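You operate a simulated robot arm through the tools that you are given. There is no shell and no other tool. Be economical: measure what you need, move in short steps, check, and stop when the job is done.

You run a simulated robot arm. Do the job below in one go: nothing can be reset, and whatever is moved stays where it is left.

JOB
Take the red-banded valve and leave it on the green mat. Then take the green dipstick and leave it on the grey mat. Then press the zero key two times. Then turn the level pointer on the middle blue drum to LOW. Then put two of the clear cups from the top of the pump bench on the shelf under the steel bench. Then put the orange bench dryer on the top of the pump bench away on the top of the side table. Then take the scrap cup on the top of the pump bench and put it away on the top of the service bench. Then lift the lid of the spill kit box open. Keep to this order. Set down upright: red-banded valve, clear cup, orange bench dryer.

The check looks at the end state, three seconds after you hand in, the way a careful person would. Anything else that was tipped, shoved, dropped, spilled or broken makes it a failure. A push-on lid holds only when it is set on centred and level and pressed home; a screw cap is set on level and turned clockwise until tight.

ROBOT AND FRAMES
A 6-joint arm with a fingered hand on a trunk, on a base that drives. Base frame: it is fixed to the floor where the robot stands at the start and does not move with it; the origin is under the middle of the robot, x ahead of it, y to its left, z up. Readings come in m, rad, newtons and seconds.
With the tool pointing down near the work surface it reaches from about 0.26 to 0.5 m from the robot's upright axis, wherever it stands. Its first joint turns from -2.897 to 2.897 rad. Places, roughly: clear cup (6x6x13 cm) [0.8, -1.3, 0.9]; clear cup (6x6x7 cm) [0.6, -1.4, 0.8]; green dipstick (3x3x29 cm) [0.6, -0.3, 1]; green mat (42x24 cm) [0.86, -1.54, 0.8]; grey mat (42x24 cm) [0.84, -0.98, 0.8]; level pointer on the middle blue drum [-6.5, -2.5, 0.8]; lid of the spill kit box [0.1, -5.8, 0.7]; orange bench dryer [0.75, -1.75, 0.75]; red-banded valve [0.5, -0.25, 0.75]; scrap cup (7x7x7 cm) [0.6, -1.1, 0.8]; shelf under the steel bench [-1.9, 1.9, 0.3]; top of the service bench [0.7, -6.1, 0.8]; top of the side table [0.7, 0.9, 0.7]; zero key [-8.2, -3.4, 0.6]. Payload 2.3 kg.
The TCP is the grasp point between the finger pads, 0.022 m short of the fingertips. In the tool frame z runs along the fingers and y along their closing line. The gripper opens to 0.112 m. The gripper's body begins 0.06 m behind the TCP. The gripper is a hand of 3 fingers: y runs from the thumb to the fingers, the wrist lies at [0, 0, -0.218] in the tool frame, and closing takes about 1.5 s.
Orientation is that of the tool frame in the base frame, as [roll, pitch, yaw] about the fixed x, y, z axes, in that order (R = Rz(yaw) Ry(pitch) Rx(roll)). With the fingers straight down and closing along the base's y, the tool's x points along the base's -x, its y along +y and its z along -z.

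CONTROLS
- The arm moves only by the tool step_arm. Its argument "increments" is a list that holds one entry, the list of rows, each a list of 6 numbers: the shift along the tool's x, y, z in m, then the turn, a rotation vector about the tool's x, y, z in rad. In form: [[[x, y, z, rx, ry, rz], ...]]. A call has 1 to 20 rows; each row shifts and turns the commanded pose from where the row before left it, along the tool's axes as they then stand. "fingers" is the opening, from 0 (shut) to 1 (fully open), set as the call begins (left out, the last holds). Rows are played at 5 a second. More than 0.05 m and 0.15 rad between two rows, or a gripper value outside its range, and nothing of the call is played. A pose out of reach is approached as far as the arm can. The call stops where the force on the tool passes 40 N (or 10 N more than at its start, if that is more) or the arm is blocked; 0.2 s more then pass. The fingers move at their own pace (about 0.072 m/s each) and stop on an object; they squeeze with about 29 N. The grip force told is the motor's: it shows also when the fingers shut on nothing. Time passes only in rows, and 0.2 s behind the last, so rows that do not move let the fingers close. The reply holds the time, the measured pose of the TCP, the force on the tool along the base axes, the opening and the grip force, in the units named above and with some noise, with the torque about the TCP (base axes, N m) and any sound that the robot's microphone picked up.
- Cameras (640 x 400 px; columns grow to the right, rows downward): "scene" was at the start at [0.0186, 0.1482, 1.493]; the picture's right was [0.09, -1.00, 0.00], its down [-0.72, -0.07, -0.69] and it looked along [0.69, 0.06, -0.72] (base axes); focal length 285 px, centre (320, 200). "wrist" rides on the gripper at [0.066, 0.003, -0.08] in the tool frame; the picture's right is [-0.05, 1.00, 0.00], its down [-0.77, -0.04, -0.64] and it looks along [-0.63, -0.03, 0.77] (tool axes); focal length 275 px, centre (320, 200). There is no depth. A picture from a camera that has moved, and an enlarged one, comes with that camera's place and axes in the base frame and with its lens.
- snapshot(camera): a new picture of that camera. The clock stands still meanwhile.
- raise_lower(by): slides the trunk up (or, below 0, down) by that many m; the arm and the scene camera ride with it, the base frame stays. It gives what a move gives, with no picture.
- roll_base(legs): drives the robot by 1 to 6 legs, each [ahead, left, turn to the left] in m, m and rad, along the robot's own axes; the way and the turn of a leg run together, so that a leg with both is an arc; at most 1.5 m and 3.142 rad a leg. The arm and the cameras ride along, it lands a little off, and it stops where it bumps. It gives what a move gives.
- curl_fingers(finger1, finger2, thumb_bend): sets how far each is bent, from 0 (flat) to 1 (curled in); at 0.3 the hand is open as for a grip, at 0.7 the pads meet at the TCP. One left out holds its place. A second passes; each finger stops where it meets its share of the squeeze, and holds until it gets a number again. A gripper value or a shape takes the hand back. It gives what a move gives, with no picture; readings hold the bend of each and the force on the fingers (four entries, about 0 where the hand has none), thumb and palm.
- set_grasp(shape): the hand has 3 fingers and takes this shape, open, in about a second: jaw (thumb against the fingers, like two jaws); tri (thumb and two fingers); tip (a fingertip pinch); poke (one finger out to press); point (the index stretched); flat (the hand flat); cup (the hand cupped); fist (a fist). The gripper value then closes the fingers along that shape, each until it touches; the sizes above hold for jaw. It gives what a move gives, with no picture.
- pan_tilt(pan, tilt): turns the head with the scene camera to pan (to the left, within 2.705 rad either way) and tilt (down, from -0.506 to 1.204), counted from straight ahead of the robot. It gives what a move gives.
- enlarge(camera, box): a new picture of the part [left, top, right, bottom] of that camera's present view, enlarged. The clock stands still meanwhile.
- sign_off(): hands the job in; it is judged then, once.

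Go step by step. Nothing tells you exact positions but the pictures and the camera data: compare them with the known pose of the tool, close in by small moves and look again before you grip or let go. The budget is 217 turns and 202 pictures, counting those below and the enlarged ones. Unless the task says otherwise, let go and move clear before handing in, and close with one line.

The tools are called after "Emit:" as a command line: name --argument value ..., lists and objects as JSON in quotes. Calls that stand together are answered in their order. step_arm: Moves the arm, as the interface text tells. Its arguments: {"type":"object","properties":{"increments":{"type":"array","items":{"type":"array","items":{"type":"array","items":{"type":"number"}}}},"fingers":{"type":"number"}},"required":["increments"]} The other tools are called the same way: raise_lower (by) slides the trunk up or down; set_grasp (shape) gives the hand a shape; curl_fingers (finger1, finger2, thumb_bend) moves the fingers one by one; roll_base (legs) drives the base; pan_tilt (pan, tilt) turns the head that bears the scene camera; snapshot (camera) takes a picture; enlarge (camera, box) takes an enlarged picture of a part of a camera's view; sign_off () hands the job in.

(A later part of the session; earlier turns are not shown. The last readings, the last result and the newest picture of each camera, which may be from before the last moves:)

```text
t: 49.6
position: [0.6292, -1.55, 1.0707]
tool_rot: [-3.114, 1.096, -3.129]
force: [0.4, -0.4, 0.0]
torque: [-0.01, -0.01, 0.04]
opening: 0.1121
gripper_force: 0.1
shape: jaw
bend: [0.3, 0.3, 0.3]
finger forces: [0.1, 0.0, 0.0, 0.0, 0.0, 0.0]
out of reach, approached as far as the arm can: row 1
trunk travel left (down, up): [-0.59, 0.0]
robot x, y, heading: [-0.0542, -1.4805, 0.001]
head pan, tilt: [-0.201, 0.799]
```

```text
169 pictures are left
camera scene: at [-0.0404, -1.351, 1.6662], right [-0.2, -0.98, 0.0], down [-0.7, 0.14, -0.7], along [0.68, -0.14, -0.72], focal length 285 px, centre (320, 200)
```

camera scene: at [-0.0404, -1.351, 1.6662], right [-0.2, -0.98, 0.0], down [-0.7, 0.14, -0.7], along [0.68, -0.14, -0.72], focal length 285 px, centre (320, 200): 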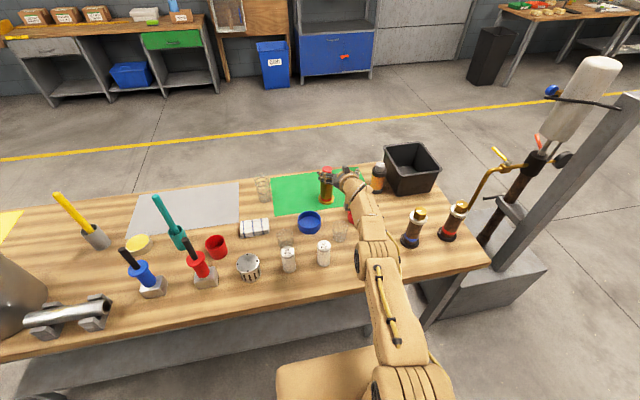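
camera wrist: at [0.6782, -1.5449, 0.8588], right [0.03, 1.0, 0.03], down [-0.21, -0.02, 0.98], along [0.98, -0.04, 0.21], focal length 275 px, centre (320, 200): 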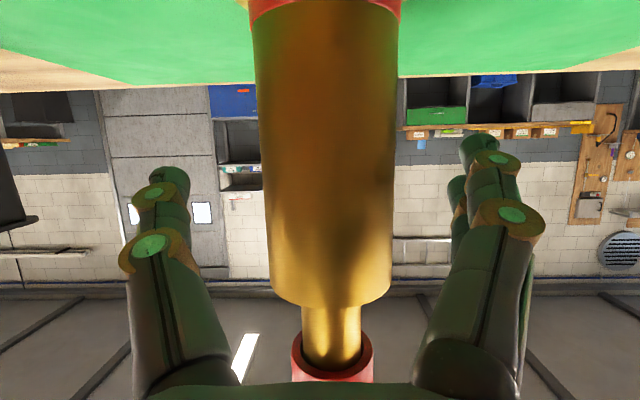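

The valve stands on the green mat. The mats are easier to reach from behind the bench, so I check a drive route round its right end.

Emit:
roll_base --legs '[[-0.35, 0, 0]]'

Emit:
pan_tilt --pan -0.8 --tilt 0.45

Emit:
snapshot --camera "scene"

Emit:
pan_tilt --pan 0 --tilt 0.6

Emit:
enlarge --camera "scene" --box '[200, 100, 520, 300]'

```text
t: 51.8
position: [0.282, -1.5519, 1.0713]
tool_rot: [-3.114, 1.097, -3.133]
force: [-0.6, 0.7, 0.0]
torque: [0.01, 0.03, -0.01]
opening: 0.112
gripper_force: 0.2
shape: jaw
bend: [0.3, 0.3, 0.3]
finger forces: [0.1, 0.0, 0.0, 0.0, 0.1, 0.0]
trunk travel left (down, up): [-0.59, 0.0]
robot x, y, heading: [-0.4053, -1.4765, -0.007]
head pan, tilt: [-0.201, 0.799]
```

```text
t: 52.8
position: [0.2824, -1.5526, 1.0707]
tool_rot: [-3.113, 1.097, -3.135]
force: [0.3, 0.1, 0.0]
torque: [-0.03, -0.01, 0.03]
opening: 0.1119
gripper_force: 0.1
shape: jaw
bend: [0.3, 0.3, 0.3]
finger forces: [0.0, 0.0, 0.0, 0.0, 0.1, 0.1]
trunk travel left (down, up): [-0.59, 0.0]
robot x, y, heading: [-0.4085, -1.475, -0.001]
head pan, tilt: [-0.799, 0.45]
```

```text
168 pictures are left
camera scene: at [-0.4024, -1.4006, 1.6966], right [-0.72, -0.7, 0.0], down [-0.3, 0.31, -0.9], along [0.63, -0.65, -0.44], focal length 285 px, centre (320, 200)
```

scene: 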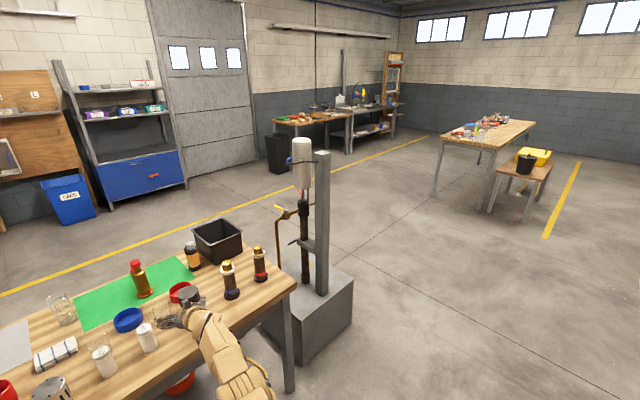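

```text
t: 54.0
position: [0.2818, -1.5532, 1.0717]
tool_rot: [-3.113, 1.095, -3.133]
force: [0.2, -0.5, 0.5]
torque: [0.0, 0.01, -0.01]
opening: 0.1122
gripper_force: 0.0
shape: jaw
bend: [0.3, 0.3, 0.3]
finger forces: [0.0, 0.0, 0.0, 0.0, 0.1, 0.1]
trunk travel left (down, up): [-0.59, 0.0]
robot x, y, heading: [-0.4065, -1.4753, -0.002]
head pan, tilt: [0.0, 0.6]
```

```text
2.00 times, centred on (360, 200) of scene
camera zoom: at [-0.3779, -1.335, 1.6831], right [0.0, -1.0, 0.0], down [-0.56, 0.0, -0.83], along [0.83, 0.0, -0.56], focal length 570 px, centre (240, 200)
```

zoom: 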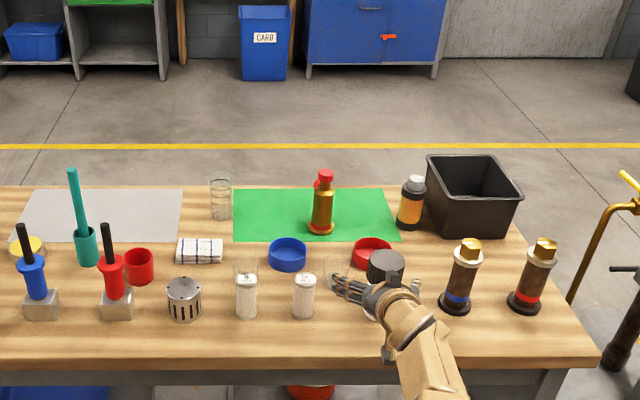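

The route round the pump stand is clear. I drive round its right side to the back of the bench, turning to face it.

Emit:
roll_base --legs '[[-0.3, 0, 0], [0, -1.5, 0], [1.5, 0, 0], [0.95, 0, 0], [0, 0, 3.1416]]'

Emit:
roll_base --legs '[[0, -1.4, 0], [0, -1.2, 0]]'

Emit:
snapshot --camera "scene"

```text
refused: 3.1416 is not a number from -3.14159 to 3.14159
```

```text
t: 66.6
position: [0.2356, -4.1648, 1.0706]
tool_rot: [-3.116, 1.096, 3.119]
force: [0.2, -0.4, 0.9]
torque: [0.0, 0.01, -0.01]
opening: 0.1122
gripper_force: 0.1
shape: jaw
bend: [0.3, 0.3, 0.3]
finger forces: [0.1, 0.0, 0.1, 0.0, 0.0, 0.1]
trunk travel left (down, up): [-0.59, 0.0]
robot x, y, heading: [-0.4447, -4.0647, -0.031]
head pan, tilt: [0.0, 0.6]
```

```text
166 pictures are left
camera scene: at [-0.4159, -3.9269, 1.6831], right [-0.03, -1.0, 0.0], down [-0.56, 0.02, -0.83], along [0.82, -0.03, -0.56], focal length 285 px, centre (320, 200)
```

scene: 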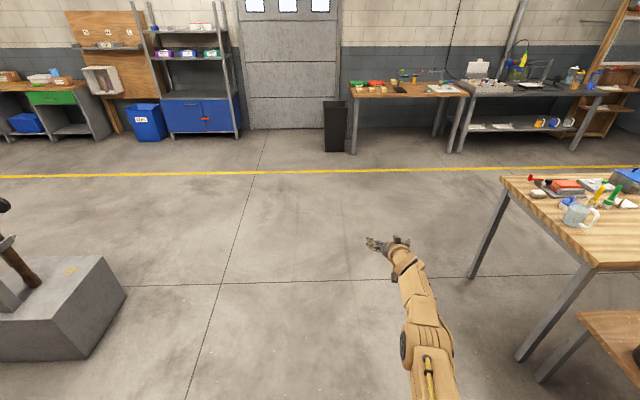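

The first call was refused for the turn value, the second ran clear of the stand. From here I go forward past the bench's back line, turn round and drive toward the bench's left end from behind.

Emit:
roll_base --legs '[[1.1, 0, 0.0], [1.05, 0, 0.03], [0, 0, 3.14], [0, -1.5, 0], [0, -1.5, 0], [0, -0.55, 0]]'

Emit:
snapshot --camera "scene"

```text
t: 101.5
position: [0.9266, -0.5172, 1.0706]
tool_rot: [-3.112, 1.097, 0.049]
force: [0.2, 0.1, -0.1]
torque: [-0.05, 0.01, -0.07]
opening: 0.1119
gripper_force: 0.1
shape: jaw
bend: [0.3, 0.3, 0.3]
finger forces: [0.0, 0.0, 0.0, 0.0, 0.0, 0.0]
trunk travel left (down, up): [-0.59, 0.0]
robot x, y, heading: [1.6194, -0.566, -3.1]
head pan, tilt: [0.0, 0.6]
```

```text
165 pictures are left
camera scene: at [1.5928, -0.7064, 1.6831], right [-0.04, 1.0, 0.0], down [0.56, 0.02, -0.83], along [-0.82, -0.03, -0.56], focal length 285 px, centre (320, 200)
```

scene: 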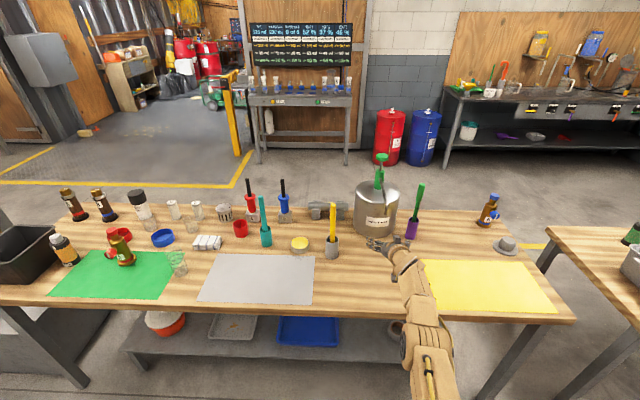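

I'm behind the bench now; everything is in view. I enlarge around the dipstick and the board for details.

Emit:
roll_base --legs '[[0.0, 0, -0.04]]'

Emit:
enlarge --camera "scene" --box '[300, 130, 520, 280]'

Emit:
enlarge --camera "scene" --box '[20, 170, 300, 330]'

Emit:
snapshot --camera "wrist"

```text
t: 102.3
position: [0.9294, -0.4884, 1.0709]
tool_rot: [-3.114, 1.095, 0.012]
force: [-0.9, -1.1, 0.1]
torque: [0.04, 0.04, 0.01]
opening: 0.1122
gripper_force: 0.0
shape: jaw
bend: [0.3, 0.3, 0.3]
finger forces: [0.0, 0.0, 0.0, 0.1, 0.0, 0.0]
trunk travel left (down, up): [-0.59, 0.0]
robot x, y, heading: [1.6133, -0.5683, 3.138]
head pan, tilt: [0.0, 0.6]
```

```text
2.67 times, centred on (410, 205) of scene
camera zoom: at [1.5871, -0.7059, 1.6831], right [0.0, 1.0, 0.0], down [0.56, 0.0, -0.83], along [-0.83, 0.0, -0.56], focal length 760 px, centre (80, 187)
```

zoom: 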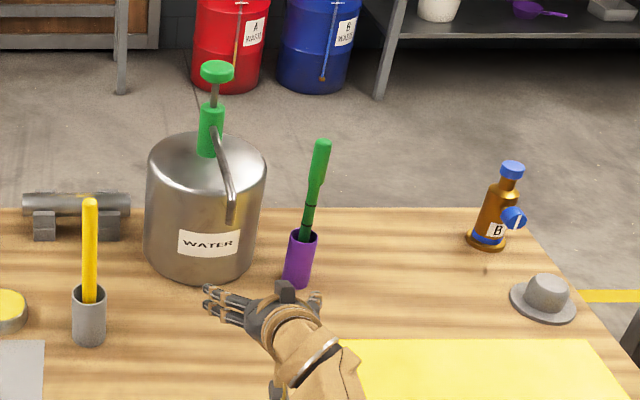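

```text
2.29 times, centred on (160, 250) of scene
camera zoom: at [1.5871, -0.7059, 1.6831], right [0.0, 1.0, 0.0], down [0.56, 0.0, -0.83], along [-0.83, 0.0, -0.56], focal length 651 px, centre (686, 86)
```

zoom: 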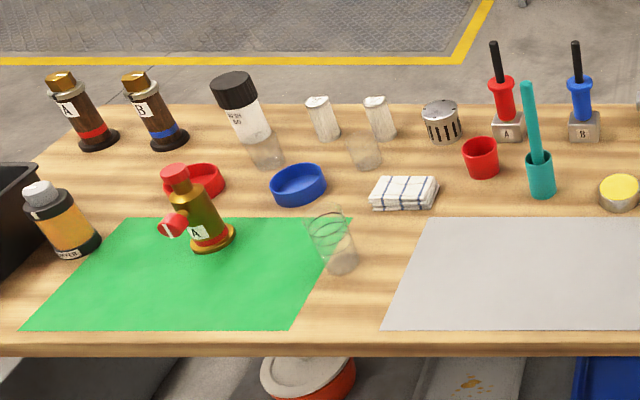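

```text
162 pictures are left
camera wrist: at [1.0304, -0.4942, 1.0472], right [-0.04, -1.0, 0.03], down [0.21, 0.02, 0.98], along [-0.98, 0.04, 0.21], focal length 275 px, centre (320, 200)
```

wrist: 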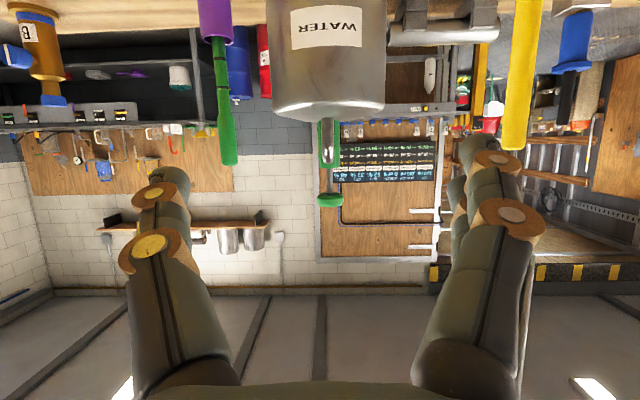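

The dipstick stands nearly vertical in the purple sleeve at about (0.58,-0.325), top at z≈1.08; the pot spout pokes toward me at y≈-0.49. I set trunk and hand height for it and line up.

Emit:
roll_base --legs '[[0, -0.17, 0]]'

Emit:
raise_lower --by -0.15

Emit:
step_arm --increments '[[[-0.0267, 0, -0.0137, 0, 0, 0], [-0.0267, 0, -0.0137, 0, 0, 0], [-0.0267, 0, -0.0137, 0, 0, 0], [-0.0267, 0, -0.0137, 0, 0, 0]]]' --fingers 0.7

Emit:
snapshot --camera "wrist"

Emit:
snapshot --camera "scene"

```text
t: 103.7
position: [0.9293, -0.3171, 1.0703]
tool_rot: [-3.116, 1.096, 0.008]
force: [-0.1, 0.1, 1.0]
torque: [0.02, 0.01, -0.02]
opening: 0.112
gripper_force: 0.0
shape: jaw
bend: [0.3, 0.3, 0.3]
finger forces: [0.0, 0.1, 0.0, 0.0, 0.0, 0.0]
trunk travel left (down, up): [-0.59, 0.0]
robot x, y, heading: [1.6165, -0.3958, 3.139]
head pan, tilt: [0.0, 0.6]
```

```text
t: 105.5
position: [0.9299, -0.3182, 0.9206]
tool_rot: [-3.112, 1.095, 0.01]
force: [0.0, -1.1, 0.2]
torque: [0.03, 0.02, 0.02]
opening: 0.1118
gripper_force: 0.0
shape: jaw
bend: [0.3, 0.3, 0.3]
finger forces: [0.1, 0.2, 0.1, 0.0, 0.1, 0.0]
trunk travel left (down, up): [-0.44, 0.15]
robot x, y, heading: [1.6177, -0.3956, 3.144]
head pan, tilt: [0.0, 0.6]
```

```text
t: 106.5
position: [0.9281, -0.3218, 1.0404]
tool_rot: [-3.113, 1.095, 0.009]
force: [0.3, -0.1, -0.2]
torque: [0.01, 0.0, -0.02]
opening: 0.0787
gripper_force: 0.0
shape: jaw
bend: [0.67, 0.67, 0.64]
finger forces: [0.1, 0.0, 0.0, 0.0, 0.1, 0.1]
trunk travel left (down, up): [-0.44, 0.15]
robot x, y, heading: [1.6156, -0.3972, 3.14]
head pan, tilt: [0.0, 0.6]
```

```text
161 pictures are left
camera wrist: at [1.0301, -0.326, 1.0175], right [-0.04, -1.0, 0.03], down [0.21, 0.02, 0.98], along [-0.98, 0.04, 0.21], focal length 275 px, centre (320, 200)
```

wrist: 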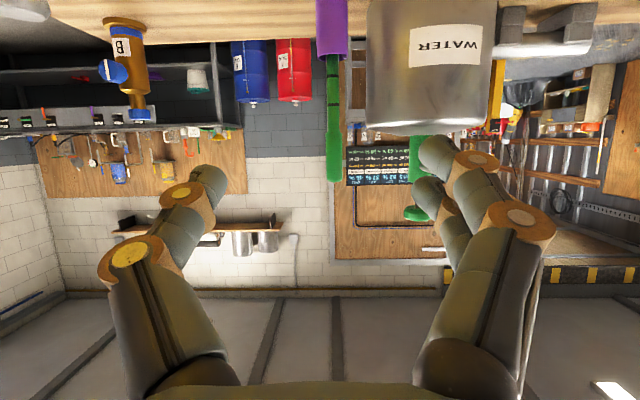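

```text
160 pictures are left
camera scene: at [1.5873, -0.5356, 1.5331], right [0.0, 1.0, 0.0], down [0.56, 0.0, -0.83], along [-0.83, 0.0, -0.56], focal length 285 px, centre (320, 200)
```

scene: 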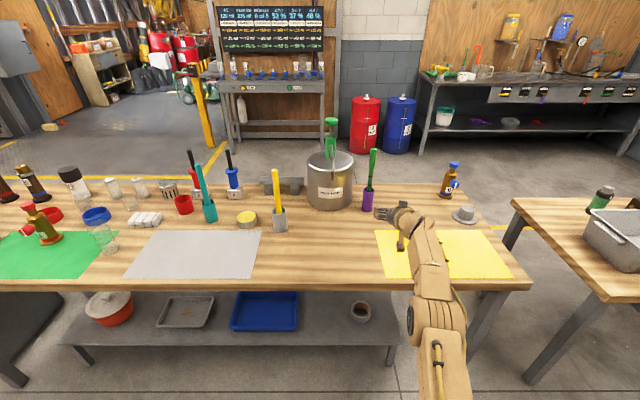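

The stick is in line. I drive in so it ends up between the fingers.

Emit:
roll_base --legs '[[0.25, 0.005, 0]]'

Emit:
snapshot --camera "wrist"

```text
t: 108.3
position: [0.6779, -0.3209, 1.0401]
tool_rot: [-3.114, 1.095, 0.005]
force: [0.1, -0.3, 0.4]
torque: [0.01, -0.01, 0.0]
opening: 0.0785
gripper_force: 0.0
shape: jaw
bend: [0.67, 0.67, 0.64]
finger forces: [0.0, 0.0, 0.1, 0.0, 0.0, 0.0]
trunk travel left (down, up): [-0.44, 0.15]
robot x, y, heading: [1.3649, -0.3954, 3.14]
head pan, tilt: [0.0, 0.6]
```

```text
159 pictures are left
camera wrist: at [0.7786, -0.3272, 1.0169], right [-0.04, -1.0, 0.03], down [0.21, 0.02, 0.98], along [-0.98, 0.05, 0.21], focal length 275 px, centre (320, 200)
```

wrist: 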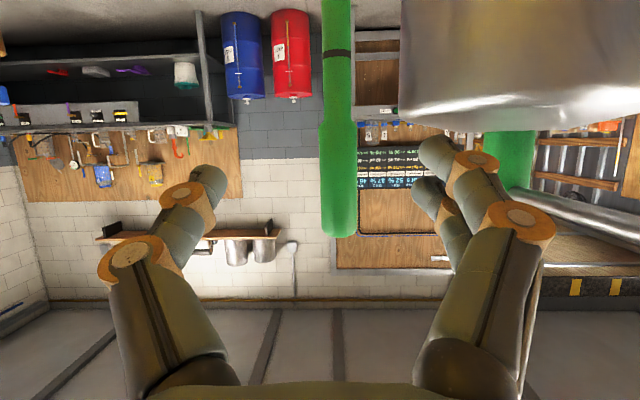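

Slight lateral trim and the last 9 cm.

Emit:
roll_base --legs '[[0.088, 0.008, 0]]'

Emit:
snapshot --camera "wrist"

Emit:
enlarge --camera "scene" --box '[260, 80, 500, 280]'

```text
t: 109.4
position: [0.5891, -0.3308, 1.0396]
tool_rot: [-3.114, 1.094, 0.006]
force: [0.1, -0.5, -0.8]
torque: [0.0, 0.04, -0.02]
opening: 0.0789
gripper_force: 0.1
shape: jaw
bend: [0.67, 0.67, 0.64]
finger forces: [0.0, 0.1, 0.1, 0.0, 0.0, 0.0]
trunk travel left (down, up): [-0.44, 0.15]
robot x, y, heading: [1.2739, -0.4038, 3.138]
head pan, tilt: [0.0, 0.6]
```

```text
158 pictures are left
camera wrist: at [0.69, -0.3354, 1.0167], right [-0.04, -1.0, 0.03], down [0.21, 0.02, 0.98], along [-0.98, 0.05, 0.21], focal length 275 px, centre (320, 200)
```

wrist: 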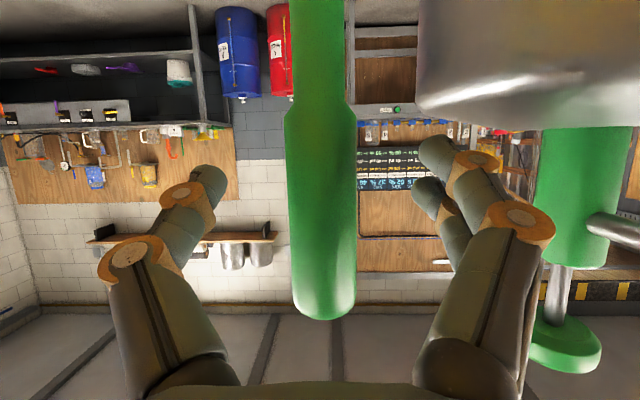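

```text
2.00 times, centred on (380, 180) of scene
camera zoom: at [1.2461, -0.5471, 1.533], right [0.01, 1.0, 0.0], down [0.57, 0.0, -0.82], along [-0.82, 0.0, -0.57], focal length 570 px, centre (200, 240)
```

zoom: 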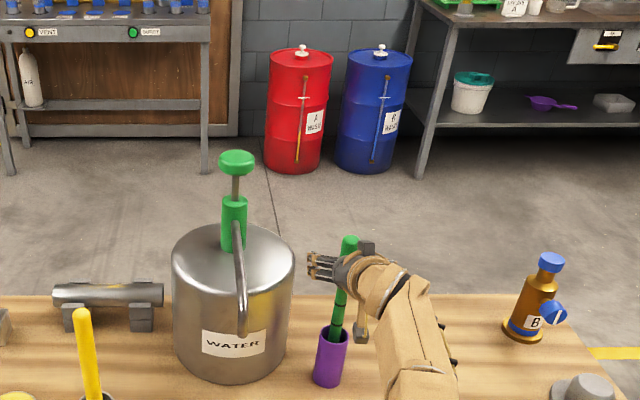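

The stick is about 2 cm beyond the TCP; I go 1.2 cm deeper and close.

Emit:
roll_base --legs '[[0.013, 0, 0]]'

Emit:
step_arm --increments '[[[0, 0, 0, 0, 0, 0], [0, 0, 0, 0, 0, 0], [0, 0, 0, 0, 0, 0], [0, 0, 0, 0, 0, 0], [0, 0, 0, 0, 0, 0], [0, 0, 0, 0, 0, 0], [0, 0, 0, 0, 0, 0], [0, 0, 0, 0, 0, 0]]]' --fingers 0

Emit:
snapshot --camera "wrist"

```text
t: 110.2
position: [0.5767, -0.3301, 1.0413]
tool_rot: [-3.113, 1.095, 0.005]
force: [-0.1, -0.9, 0.8]
torque: [-0.02, 0.0, -0.01]
opening: 0.0788
gripper_force: 0.1
shape: jaw
bend: [0.67, 0.67, 0.64]
finger forces: [0.0, 0.1, 0.0, 0.0, 0.1, 0.0]
trunk travel left (down, up): [-0.44, 0.15]
robot x, y, heading: [1.265, -0.4044, 3.136]
head pan, tilt: [0.0, 0.6]
```

```text
t: 112.0
position: [0.5763, -0.3292, 1.0403]
tool_rot: [-3.114, 1.096, 0.005]
force: [-0.1, 0.1, -0.3]
torque: [-0.02, -0.01, -0.01]
opening: 0.0
gripper_force: 28.7
shape: jaw
bend: [0.67, 0.67, 0.76]
finger forces: [0.0, 0.1, 0.0, 0.0, 0.0, 0.2]
trunk travel left (down, up): [-0.44, 0.15]
robot x, y, heading: [1.267, -0.4061, 3.135]
head pan, tilt: [0.0, 0.6]
```

```text
156 pictures are left
camera wrist: at [0.6777, -0.3352, 1.0172], right [-0.04, -1.0, 0.03], down [0.21, 0.02, 0.98], along [-0.98, 0.05, 0.21], focal length 275 px, centre (320, 200)
```

wrist: 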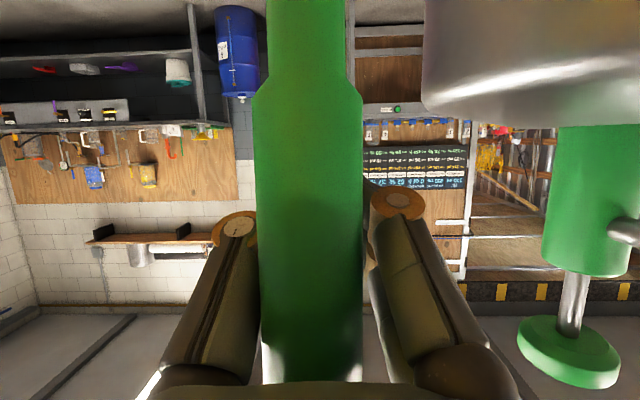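

The fingers seem to have closed behind the stick rather than on it. I check from the scene camera.

Emit:
enlarge --camera "scene" --box '[260, 80, 500, 280]'

```text
2.00 times, centred on (380, 180) of scene
camera zoom: at [1.2342, -0.5469, 1.5331], right [0.0, 1.0, 0.0], down [0.56, 0.0, -0.83], along [-0.83, 0.0, -0.56], focal length 570 px, centre (200, 240)
```

zoom: 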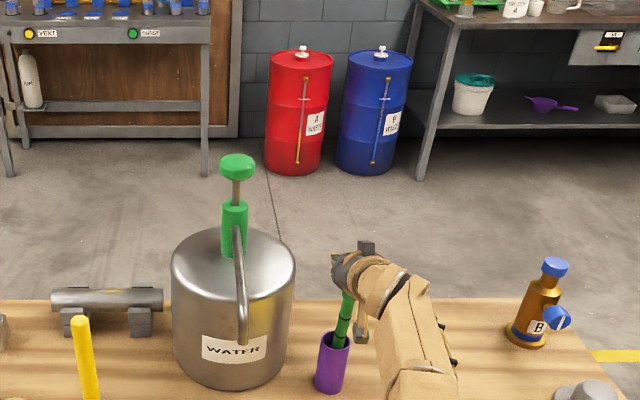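

The stick only leans in its sleeve. I reopen, then judge depth again.

Emit:
step_arm --increments '[[[0, 0, 0, 0, 0, 0], [0, 0, 0, 0, 0, 0], [0, 0, 0, 0, 0, 0], [0, 0, 0, 0, 0, 0], [0, 0, 0, 0, 0, 0]]]' --fingers 0.6

Emit:
snapshot --camera "wrist"

Emit:
enlarge --camera "scene" --box '[260, 80, 500, 280]'

```text
t: 113.2
position: [0.5765, -0.3301, 1.0411]
tool_rot: [-3.112, 1.097, 0.005]
force: [0.1, 0.3, 0.2]
torque: [0.01, 0.02, 0.01]
opening: 0.0666
gripper_force: 0.1
shape: jaw
bend: [0.71, 0.71, 0.71]
finger forces: [0.0, 0.1, 0.0, 0.0, 0.0, 0.1]
trunk travel left (down, up): [-0.44, 0.15]
robot x, y, heading: [1.2618, -0.4075, 3.14]
head pan, tilt: [0.0, 0.6]
```

```text
154 pictures are left
camera wrist: at [0.6777, -0.3353, 1.0172], right [-0.04, -1.0, 0.03], down [0.21, 0.02, 0.98], along [-0.98, 0.05, 0.21], focal length 275 px, centre (320, 200)
```

wrist: 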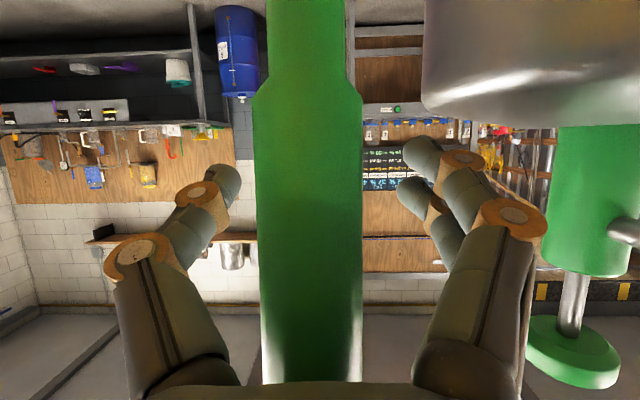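

```text
2.00 times, centred on (380, 180) of scene
camera zoom: at [1.2342, -0.5469, 1.5331], right [0.0, 1.0, 0.0], down [0.56, 0.0, -0.83], along [-0.83, 0.0, -0.56], focal length 570 px, centre (200, 240)
```

zoom: 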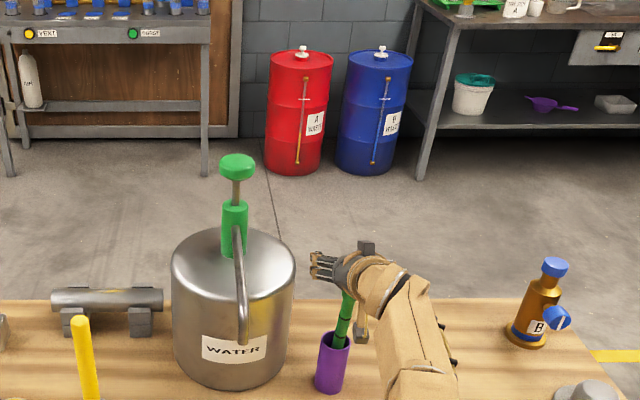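

The stick now leans toward me, about 2.5 cm inside the TCP. I back off 3.5 cm and look.

Emit:
roll_base --legs '[[-0.035, 0, 0]]'

Emit:
snapshot --camera "wrist"

```text
t: 114.0
position: [0.6132, -0.3302, 1.0414]
tool_rot: [-3.113, 1.098, 0.005]
force: [-1.2, 0.5, -0.3]
torque: [-0.04, 0.0, -0.02]
opening: 0.0666
gripper_force: 0.0
shape: jaw
bend: [0.71, 0.71, 0.71]
finger forces: [0.0, 0.1, 0.0, 0.0, 0.0, 0.1]
trunk travel left (down, up): [-0.44, 0.15]
robot x, y, heading: [1.2982, -0.4054, 3.138]
head pan, tilt: [0.0, 0.6]
```

```text
152 pictures are left
camera wrist: at [0.714, -0.3353, 1.018], right [-0.04, -1.0, 0.03], down [0.21, 0.02, 0.98], along [-0.98, 0.05, 0.21], focal length 275 px, centre (320, 200)
```

wrist: 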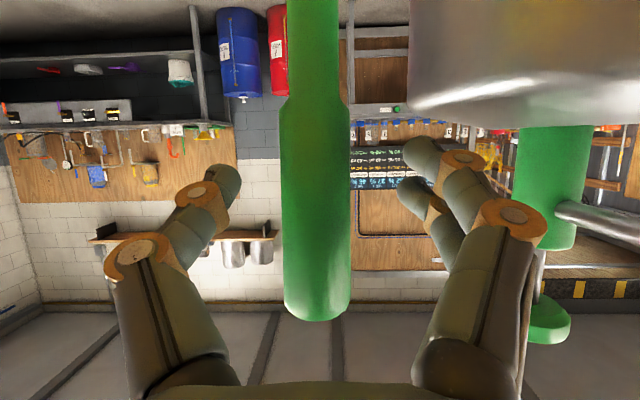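

Now the stick is about at TCP depth; I take 7 mm more toward the fingertips and close gradually.

Emit:
roll_base --legs '[[-0.007, 0, 0]]'

Emit:
step_arm --increments '[[[0, 0, 0, 0, 0, 0], [0, 0, 0, 0, 0, 0], [0, 0, 0, 0, 0, 0], [0, 0, 0, 0, 0, 0]]]' --fingers 0.3

Emit:
snapshot --camera "wrist"

```text
t: 114.8
position: [0.6189, -0.3301, 1.0411]
tool_rot: [-3.112, 1.095, 0.006]
force: [0.4, -0.2, -1.5]
torque: [-0.01, 0.0, 0.0]
opening: 0.0667
gripper_force: 0.1
shape: jaw
bend: [0.71, 0.71, 0.71]
finger forces: [0.1, 0.1, 0.1, 0.1, 0.0, 0.0]
trunk travel left (down, up): [-0.44, 0.15]
robot x, y, heading: [1.309, -0.4082, 3.136]
head pan, tilt: [0.0, 0.6]
```

```text
t: 115.8
position: [0.6182, -0.3296, 1.0412]
tool_rot: [-3.114, 1.096, 0.004]
force: [0.3, -0.5, -0.1]
torque: [0.02, -0.01, -0.02]
opening: 0.0341
gripper_force: 0.0
shape: jaw
bend: [0.73, 0.73, 0.7]
finger forces: [0.0, 0.0, 0.0, 0.0, 0.1, 0.0]
trunk travel left (down, up): [-0.44, 0.15]
robot x, y, heading: [1.3067, -0.4085, 3.142]
head pan, tilt: [0.0, 0.6]
```

```text
151 pictures are left
camera wrist: at [0.7201, -0.3354, 1.0171], right [-0.04, -1.0, 0.03], down [0.21, 0.02, 0.98], along [-0.98, 0.05, 0.21], focal length 275 px, centre (320, 200)
```

wrist: 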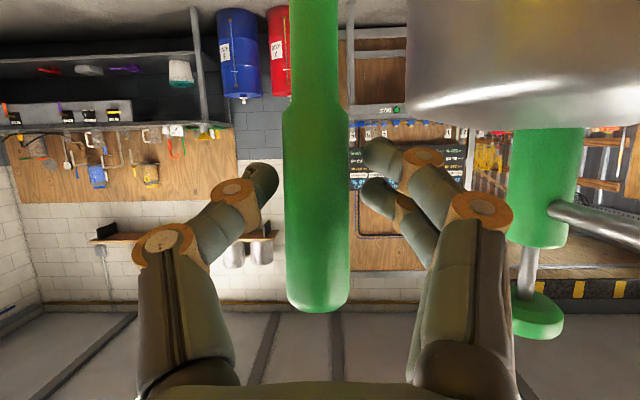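

Emit:
step_arm --increments '[[[0, 0, 0, 0, 0, 0], [0, 0, 0, 0, 0, 0], [0, 0, 0, 0, 0, 0], [0, 0, 0, 0, 0, 0], [0, 0, 0, 0, 0, 0]]]' --fingers 0

Emit:
snapshot --camera "wrist"

```text
t: 117.0
position: [0.618, -0.3297, 1.0399]
tool_rot: [-3.112, 1.096, 0.006]
force: [-13.7, 0.3, 9.8]
torque: [-0.11, 0.04, 0.0]
opening: 0.0
gripper_force: 29.2
shape: jaw
bend: [0.72, 0.7, 0.76]
finger forces: [12.2, 4.7, 0.0, 0.0, 11.9, 0.0]
trunk travel left (down, up): [-0.44, 0.15]
robot x, y, heading: [1.305, -0.4033, 3.136]
head pan, tilt: [0.0, 0.6]
```

```text
150 pictures are left
camera wrist: at [0.7185, -0.3353, 1.0172], right [-0.04, -1.0, 0.03], down [0.21, 0.02, 0.98], along [-0.98, 0.05, 0.21], focal length 275 px, centre (320, 200)
```

wrist: 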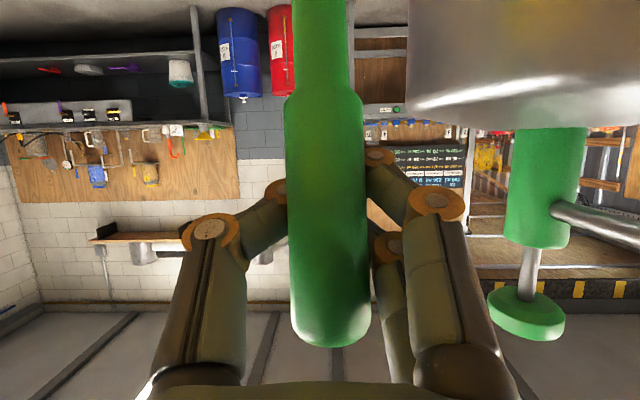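

The tips again hook behind the stick. I reopen, and place the stick further out at the very tips.

Emit:
step_arm --increments '[[[0, 0, 0, 0, 0, 0], [0, 0, 0, 0, 0, 0], [0, 0, 0, 0, 0, 0], [0, 0, 0, 0, 0, 0]]]' --fingers 0.45

Emit:
roll_base --legs '[[-0.02, 0, 0]]'

Emit:
snapshot --camera "wrist"

```text
t: 118.0
position: [0.6199, -0.3309, 1.0396]
tool_rot: [-3.113, 1.097, 0.006]
force: [-0.6, 0.2, 0.3]
torque: [0.02, -0.01, -0.01]
opening: 0.0498
gripper_force: 0.0
shape: jaw
bend: [0.73, 0.73, 0.7]
finger forces: [0.0, 0.0, 0.0, 0.1, 0.0, 0.1]
trunk travel left (down, up): [-0.44, 0.15]
robot x, y, heading: [1.304, -0.4049, 3.135]
head pan, tilt: [0.0, 0.6]
```

```text
t: 118.8
position: [0.6399, -0.3307, 1.0405]
tool_rot: [-3.112, 1.097, 0.007]
force: [0.6, 0.3, -0.8]
torque: [-0.03, 0.01, -0.01]
opening: 0.0499
gripper_force: 0.1
shape: jaw
bend: [0.73, 0.73, 0.7]
finger forces: [0.0, 0.0, 0.1, 0.0, 0.0, 0.1]
trunk travel left (down, up): [-0.44, 0.15]
robot x, y, heading: [1.3276, -0.4066, 3.134]
head pan, tilt: [0.0, 0.6]
```

```text
149 pictures are left
camera wrist: at [0.7411, -0.3354, 1.0177], right [-0.04, -1.0, 0.03], down [0.21, 0.02, 0.98], along [-0.98, 0.05, 0.21], focal length 275 px, centre (320, 200)
```

wrist: 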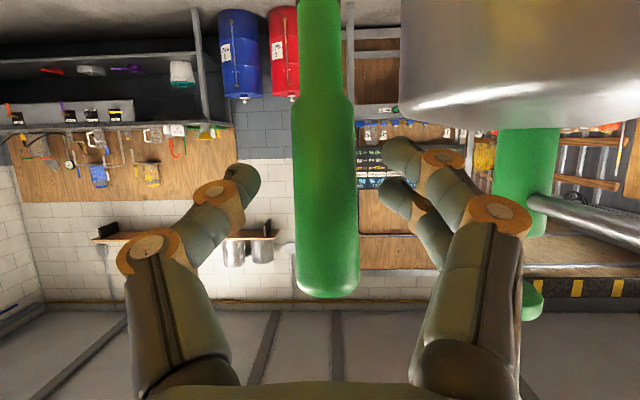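

Emit:
step_arm --increments '[[[0, 0, 0, 0, 0, 0], [0, 0, 0, 0, 0, 0], [0, 0, 0, 0, 0, 0], [0, 0, 0, 0, 0, 0], [0, 0, 0, 0, 0, 0], [0, 0, 0, 0, 0, 0]]]' --fingers 0.1

Emit:
snapshot --camera "wrist"

Emit:
enlarge --camera "scene" --box '[260, 80, 500, 280]'

```text
t: 120.2
position: [0.6381, -0.3297, 1.0404]
tool_rot: [-3.113, 1.095, 0.005]
force: [-4.6, 1.0, 0.3]
torque: [0.03, -0.03, 0.02]
opening: 0.0181
gripper_force: 28.9
shape: jaw
bend: [0.73, 0.72, 0.7]
finger forces: [13.2, 13.0, 0.0, 0.1, 25.8, 0.0]
trunk travel left (down, up): [-0.44, 0.15]
robot x, y, heading: [1.3291, -0.408, 3.137]
head pan, tilt: [0.0, 0.6]
```

```text
148 pictures are left
camera wrist: at [0.7395, -0.3353, 1.0168], right [-0.04, -1.0, 0.03], down [0.21, 0.02, 0.98], along [-0.98, 0.05, 0.21], focal length 275 px, centre (320, 200)
```

wrist: 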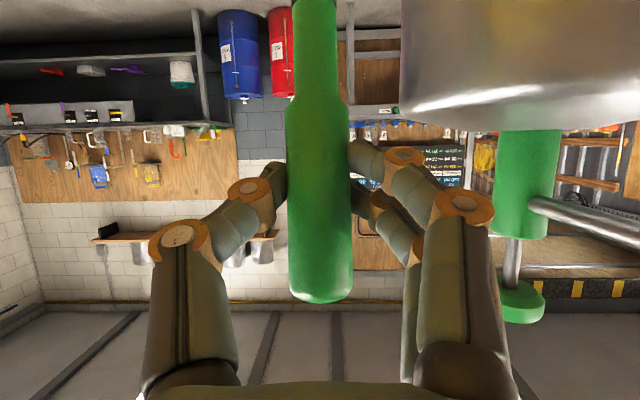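

```text
2.00 times, centred on (380, 180) of scene
camera zoom: at [1.2957, -0.547, 1.5331], right [0.01, 1.0, 0.0], down [0.57, 0.0, -0.82], along [-0.82, 0.0, -0.57], focal length 570 px, centre (200, 240)
```

zoom: 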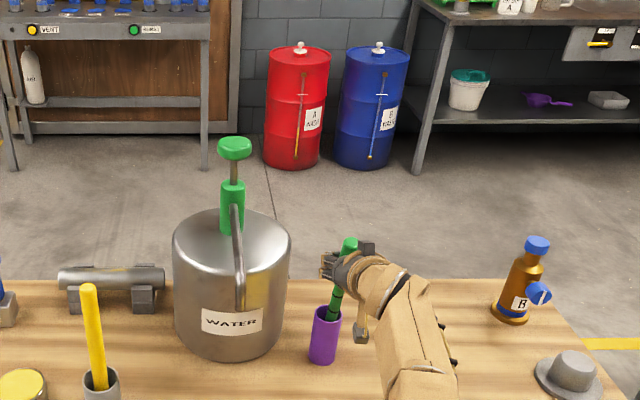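

Gripped properly now. I lift a little with the trunk and check that the sleeve stays.

Emit:
raise_lower --by 0.05

Emit:
enlarge --camera "scene" --box '[260, 80, 500, 280]'

Emit:
snapshot --camera "wrist"

```text
t: 121.1
position: [0.6395, -0.3299, 1.0898]
tool_rot: [-3.112, 1.096, 0.006]
force: [-0.2, 0.0, -1.7]
torque: [0.01, -0.03, -0.03]
opening: 0.0177
gripper_force: 28.9
shape: jaw
bend: [0.73, 0.72, 0.7]
finger forces: [14.1, 12.5, 0.0, 0.1, 25.3, 0.0]
trunk travel left (down, up): [-0.49, 0.1]
robot x, y, heading: [1.328, -0.4061, 3.134]
head pan, tilt: [0.0, 0.6]
```

```text
2.00 times, centred on (380, 180) of scene
camera zoom: at [1.2966, -0.5472, 1.5831], right [0.01, 1.0, 0.0], down [0.57, 0.0, -0.82], along [-0.82, 0.0, -0.57], focal length 570 px, centre (200, 240)
```

zoom: 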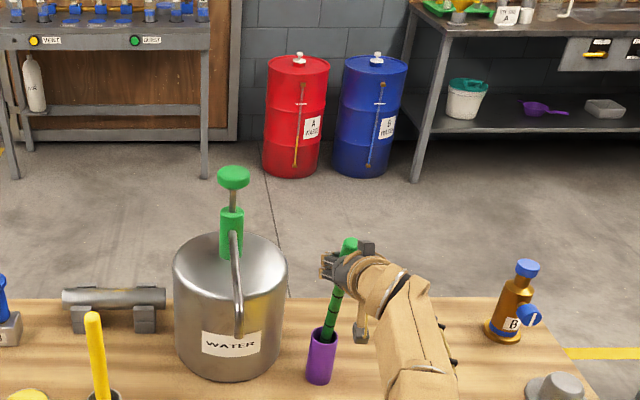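

```text
145 pictures are left
camera wrist: at [0.7401, -0.3354, 1.0671], right [-0.04, -1.0, 0.03], down [0.21, 0.02, 0.98], along [-0.98, 0.05, 0.21], focal length 275 px, centre (320, 200)
```

wrist: 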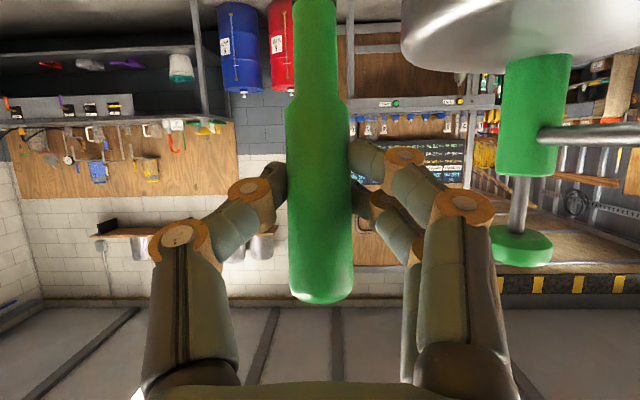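

The stick is sliding out with the sleeve staying. I lift to the top and then back off.

Emit:
raise_lower --by 0.1

Emit:
enlarge --camera "scene" --box '[260, 80, 500, 280]'

```text
t: 122.4
position: [0.6373, -0.3305, 1.1903]
tool_rot: [-3.113, 1.096, 0.005]
force: [0.6, -0.2, -0.3]
torque: [-0.01, -0.03, -0.01]
opening: 0.0178
gripper_force: 29.5
shape: jaw
bend: [0.73, 0.72, 0.7]
finger forces: [13.5, 12.1, 0.0, 0.0, 25.5, 0.0]
trunk travel left (down, up): [-0.59, 0.0]
robot x, y, heading: [1.3267, -0.4072, 3.135]
head pan, tilt: [0.0, 0.6]
```

```text
2.00 times, centred on (380, 180) of scene
camera zoom: at [1.2965, -0.5472, 1.6831], right [0.01, 1.0, 0.0], down [0.57, 0.0, -0.82], along [-0.82, 0.0, -0.57], focal length 570 px, centre (200, 240)
```

zoom: 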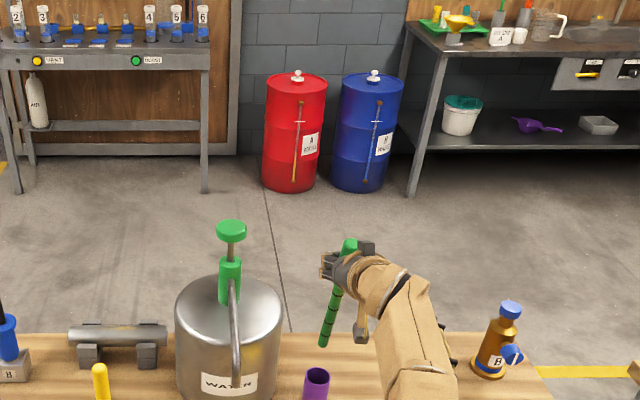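

Dipstick is out. I back away from the bench, move toward the grey mat and then turn the tool downward in free air.

Emit:
roll_base --legs '[[-0.45, 0, 0], [0, 0.55, 0]]'

Emit:
step_arm --increments '[[[0.0183, 0, -0.0356, 0, 0, 0], [0.0183, 0, -0.0356, 0, 0, 0], [0.0183, 0, -0.0356, 0, 0, 0], [0.0183, 0, -0.0356, 0, 0, 0], [0, 0, 0, 0, 0.137, 0], [0, 0, 0, 0, 0.137, 0], [0, 0, 0, 0, 0.137, 0], [0, 0, 0, 0, 0.137, 0], [0, 0, 0, 0, 0.137, 0], [0, 0, 0, 0, 0.137, 0], [0, 0, 0, 0, 0.137, 0], [0, 0, 0, 0, 0.137, 0]]]'

Emit:
snapshot --camera "scene"

Emit:
snapshot --camera "wrist"

```text
t: 127.9
position: [1.0754, -0.8791, 1.1908]
tool_rot: [-3.113, 1.095, -0.001]
force: [-0.5, 0.0, -0.4]
torque: [0.02, 0.0, 0.02]
opening: 0.0176
gripper_force: 29.4
shape: jaw
bend: [0.73, 0.72, 0.7]
finger forces: [13.5, 12.1, 0.0, 0.0, 25.5, 0.0]
trunk travel left (down, up): [-0.59, 0.0]
robot x, y, heading: [1.7659, -0.9576, 3.131]
head pan, tilt: [0.0, 0.6]
```

```text
t: 130.5
position: [1.2825, -0.9304, 1.1989]
tool_rot: [3.141, 0.076, 0.003]
force: [0.1, 0.8, 0.1]
torque: [-0.02, -0.01, -0.02]
opening: 0.0166
gripper_force: 28.6
shape: jaw
bend: [0.73, 0.72, 0.71]
finger forces: [16.1, 12.4, 0.0, 0.0, 24.4, 0.0]
out of reach, approached as far as the arm can: row 2, 3, 4, 5, 8, 9, 10, 11, 12
trunk travel left (down, up): [-0.59, 0.0]
robot x, y, heading: [1.7603, -0.9553, 3.13]
head pan, tilt: [0.0, 0.6]
```

```text
143 pictures are left
camera scene: at [1.7314, -1.0997, 1.683], right [0.01, 1.0, 0.0], down [0.57, -0.01, -0.82], along [-0.82, 0.01, -0.57], focal length 285 px, centre (320, 200)
```

scene: 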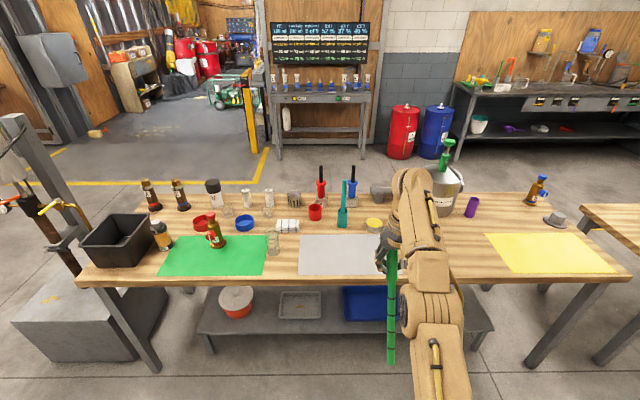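

```text
142 pictures are left
camera wrist: at [1.3531, -0.9334, 1.2728], right [-0.05, -1.0, 0.0], down [-0.72, 0.04, 0.69], along [-0.69, 0.03, -0.72], focal length 275 px, centre (320, 200)
```

wrist: 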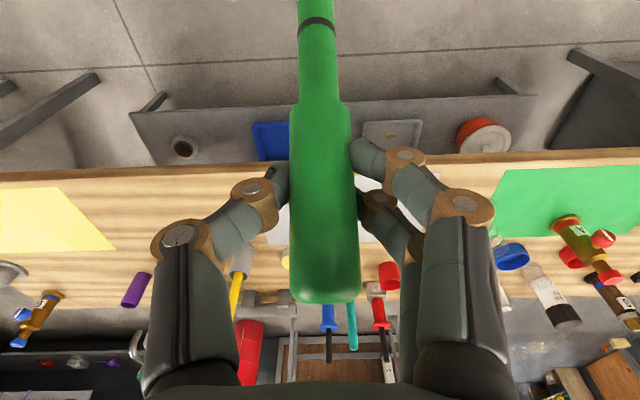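

The tool points nearly down, stick slanting toward me. I lower the trunk, yaw 90° and tilt so that the stick becomes horizontal along y.

Emit:
raise_lower --by -0.13

Emit:
step_arm --increments '[[[0, 0, 0, 0, 0, 0.143], [0, 0, 0, 0, 0, 0.143], [0, 0, 0, 0, 0, 0.143], [0, 0, 0, 0, 0, 0.143], [0, 0, 0, 0, 0, 0.143], [0, 0, 0, 0, 0, 0.143], [0, 0, 0, 0, 0, 0.143], [0, 0, 0, 0, 0, 0.143], [0, 0, 0, 0, 0, 0.143], [0, 0, 0, 0, 0, 0.143], [0, 0, 0, 0, 0, 0.143]]]'

Emit:
step_arm --increments '[[[0, 0, 0, 0, 0.14, 0], [0, 0, 0, 0, 0.14, 0], [0, 0, 0, 0, 0.14, 0], [0, 0, 0, 0, 0.14, 0]]]'

Emit:
snapshot --camera "scene"

Emit:
snapshot --camera "wrist"

```text
t: 132.0
position: [1.2813, -0.9304, 1.0705]
tool_rot: [3.141, 0.079, 0.003]
force: [1.0, -0.2, -0.3]
torque: [-0.03, 0.03, -0.02]
opening: 0.0169
gripper_force: 29.4
shape: jaw
bend: [0.73, 0.72, 0.71]
finger forces: [16.1, 12.5, 0.0, 0.1, 24.4, 0.0]
trunk travel left (down, up): [-0.46, 0.13]
robot x, y, heading: [1.7622, -0.9556, 3.131]
head pan, tilt: [0.0, 0.6]
```

```text
t: 134.4
position: [1.2818, -0.9293, 1.0675]
tool_rot: [3.063, 0.0, -1.575]
force: [0.6, -0.3, -1.9]
torque: [0.02, 0.01, 0.04]
opening: 0.0168
gripper_force: 29.3
shape: jaw
bend: [0.73, 0.72, 0.71]
finger forces: [15.9, 12.3, 0.0, 0.1, 24.4, 0.0]
trunk travel left (down, up): [-0.46, 0.13]
robot x, y, heading: [1.7606, -0.962, 3.134]
head pan, tilt: [0.0, 0.6]
```

```text
t: 135.4
position: [1.291, -0.9392, 1.0647]
tool_rot: [3.047, -0.562, -1.526]
force: [-0.4, -0.3, 0.6]
torque: [0.05, 0.0, -0.02]
opening: 0.0164
gripper_force: 29.8
shape: jaw
bend: [0.73, 0.72, 0.71]
finger forces: [15.9, 11.8, 0.1, 0.0, 24.2, 0.0]
out of reach, approached as far as the arm can: row 1, 2, 3, 4
trunk travel left (down, up): [-0.46, 0.13]
robot x, y, heading: [1.7625, -0.9581, 3.129]
head pan, tilt: [0.0, 0.6]
```

```text
141 pictures are left
camera scene: at [1.7317, -1.0988, 1.5531], right [0.01, 1.0, 0.0], down [0.57, -0.01, -0.82], along [-0.82, 0.01, -0.57], focal length 285 px, centre (320, 200)
```

scene: 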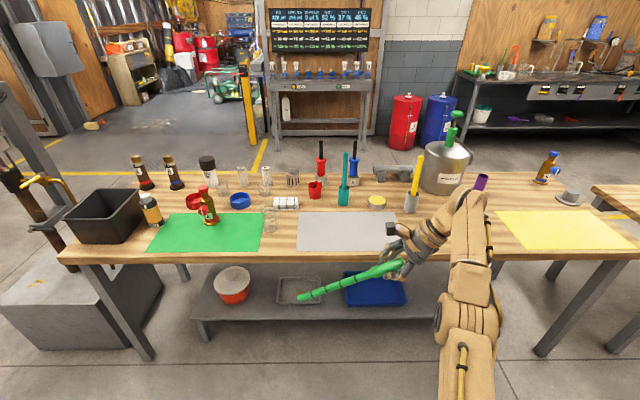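

```text
140 pictures are left
camera wrist: at [1.2947, -0.9518, 1.1666], right [-1.0, 0.04, 0.06], down [0.05, 0.99, 0.12], along [-0.05, 0.12, -0.99], focal length 275 px, centre (320, 200)
```

wrist: 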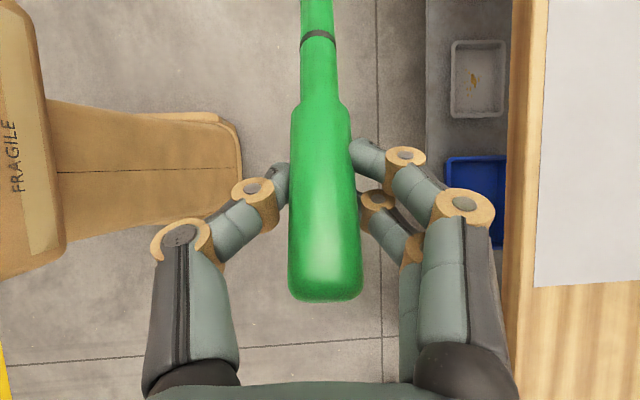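

The stick still slopes down about 26° toward its tip. I try tilting further.

Emit:
step_arm --increments '[[[0, 0, 0, 0, 0.14, 0], [0, 0, 0, 0, 0.14, 0], [0, 0, 0, 0, 0.14, 0]]]'

Emit:
snapshot --camera "scene"

```text
t: 136.2
position: [1.3005, -0.9462, 1.061]
tool_rot: [2.998, -0.977, -1.453]
force: [0.8, -0.5, 0.2]
torque: [0.01, 0.02, -0.01]
opening: 0.016
gripper_force: 28.6
shape: jaw
bend: [0.73, 0.73, 0.71]
finger forces: [16.6, 10.6, 0.0, 0.0, 23.7, 0.0]
out of reach, approached as far as the arm can: row 1, 2, 3
trunk travel left (down, up): [-0.46, 0.13]
robot x, y, heading: [1.7609, -0.9581, 3.129]
head pan, tilt: [0.0, 0.6]
```

```text
139 pictures are left
camera scene: at [1.7317, -1.0987, 1.5531], right [0.01, 1.0, 0.0], down [0.57, -0.01, -0.82], along [-0.82, 0.01, -0.57], focal length 285 px, centre (320, 200)
```

scene: 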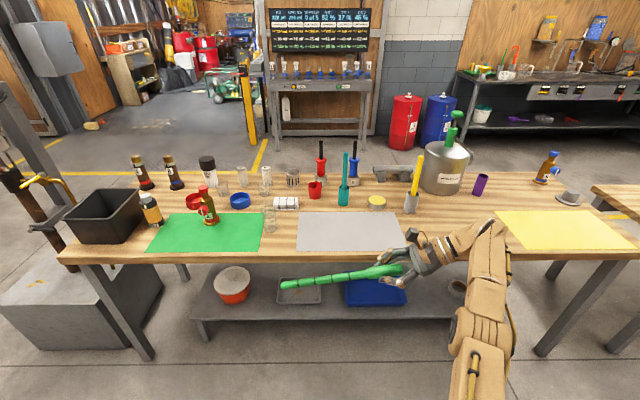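

The stick is now nearly horizontal along y. I shift right 0.07 and drive forward over the grey mat.

Emit:
roll_base --legs '[[0, -0.07, 0], [0.45, 0, 0]]'

Emit:
raise_lower --by -0.13

Emit:
snapshot --camera "scene"

Emit:
snapshot --camera "wrist"

```text
t: 139.6
position: [0.8456, -0.8718, 1.0613]
tool_rot: [3.0, -0.975, -1.458]
force: [0.1, 1.4, -1.1]
torque: [0.05, -0.04, -0.01]
opening: 0.0161
gripper_force: 29.5
shape: jaw
bend: [0.73, 0.73, 0.71]
finger forces: [16.7, 10.5, 0.0, 0.0, 23.7, 0.0]
trunk travel left (down, up): [-0.46, 0.13]
robot x, y, heading: [1.3048, -0.8819, 3.13]
head pan, tilt: [0.0, 0.6]
```

```text
t: 141.2
position: [0.847, -0.8719, 0.9313]
tool_rot: [3.001, -0.975, -1.455]
force: [0.6, 0.9, -0.6]
torque: [0.08, -0.01, -0.06]
opening: 0.0163
gripper_force: 29.5
shape: jaw
bend: [0.73, 0.73, 0.71]
finger forces: [16.6, 10.5, 0.1, 0.0, 23.7, 0.1]
trunk travel left (down, up): [-0.33, 0.26]
robot x, y, heading: [1.3089, -0.8836, 3.131]
head pan, tilt: [0.0, 0.6]
```

```text
138 pictures are left
camera scene: at [1.2779, -1.0245, 1.4231], right [0.01, 1.0, 0.0], down [0.56, -0.01, -0.83], along [-0.83, 0.01, -0.56], focal length 285 px, centre (320, 200)
```

scene: 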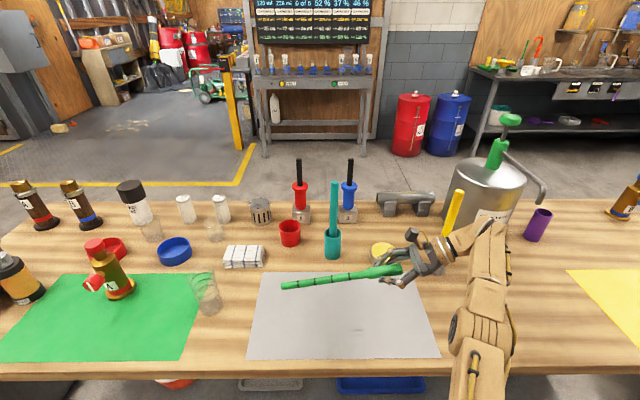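

```text
137 pictures are left
camera wrist: at [0.8509, -0.8427, 1.0302], right [-1.0, 0.03, 0.04], down [0.02, 0.96, -0.29], along [-0.05, -0.29, -0.96], focal length 275 px, centre (320, 200)
```

wrist: 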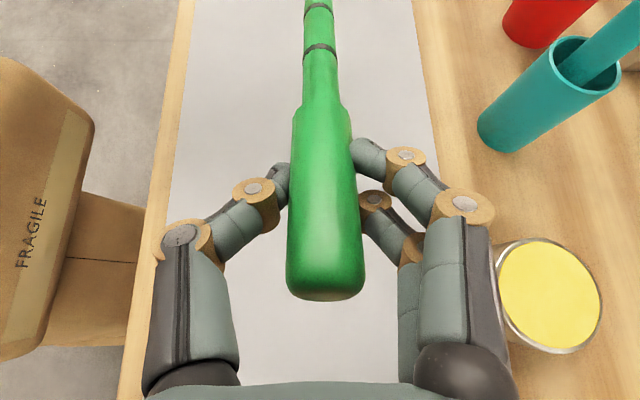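

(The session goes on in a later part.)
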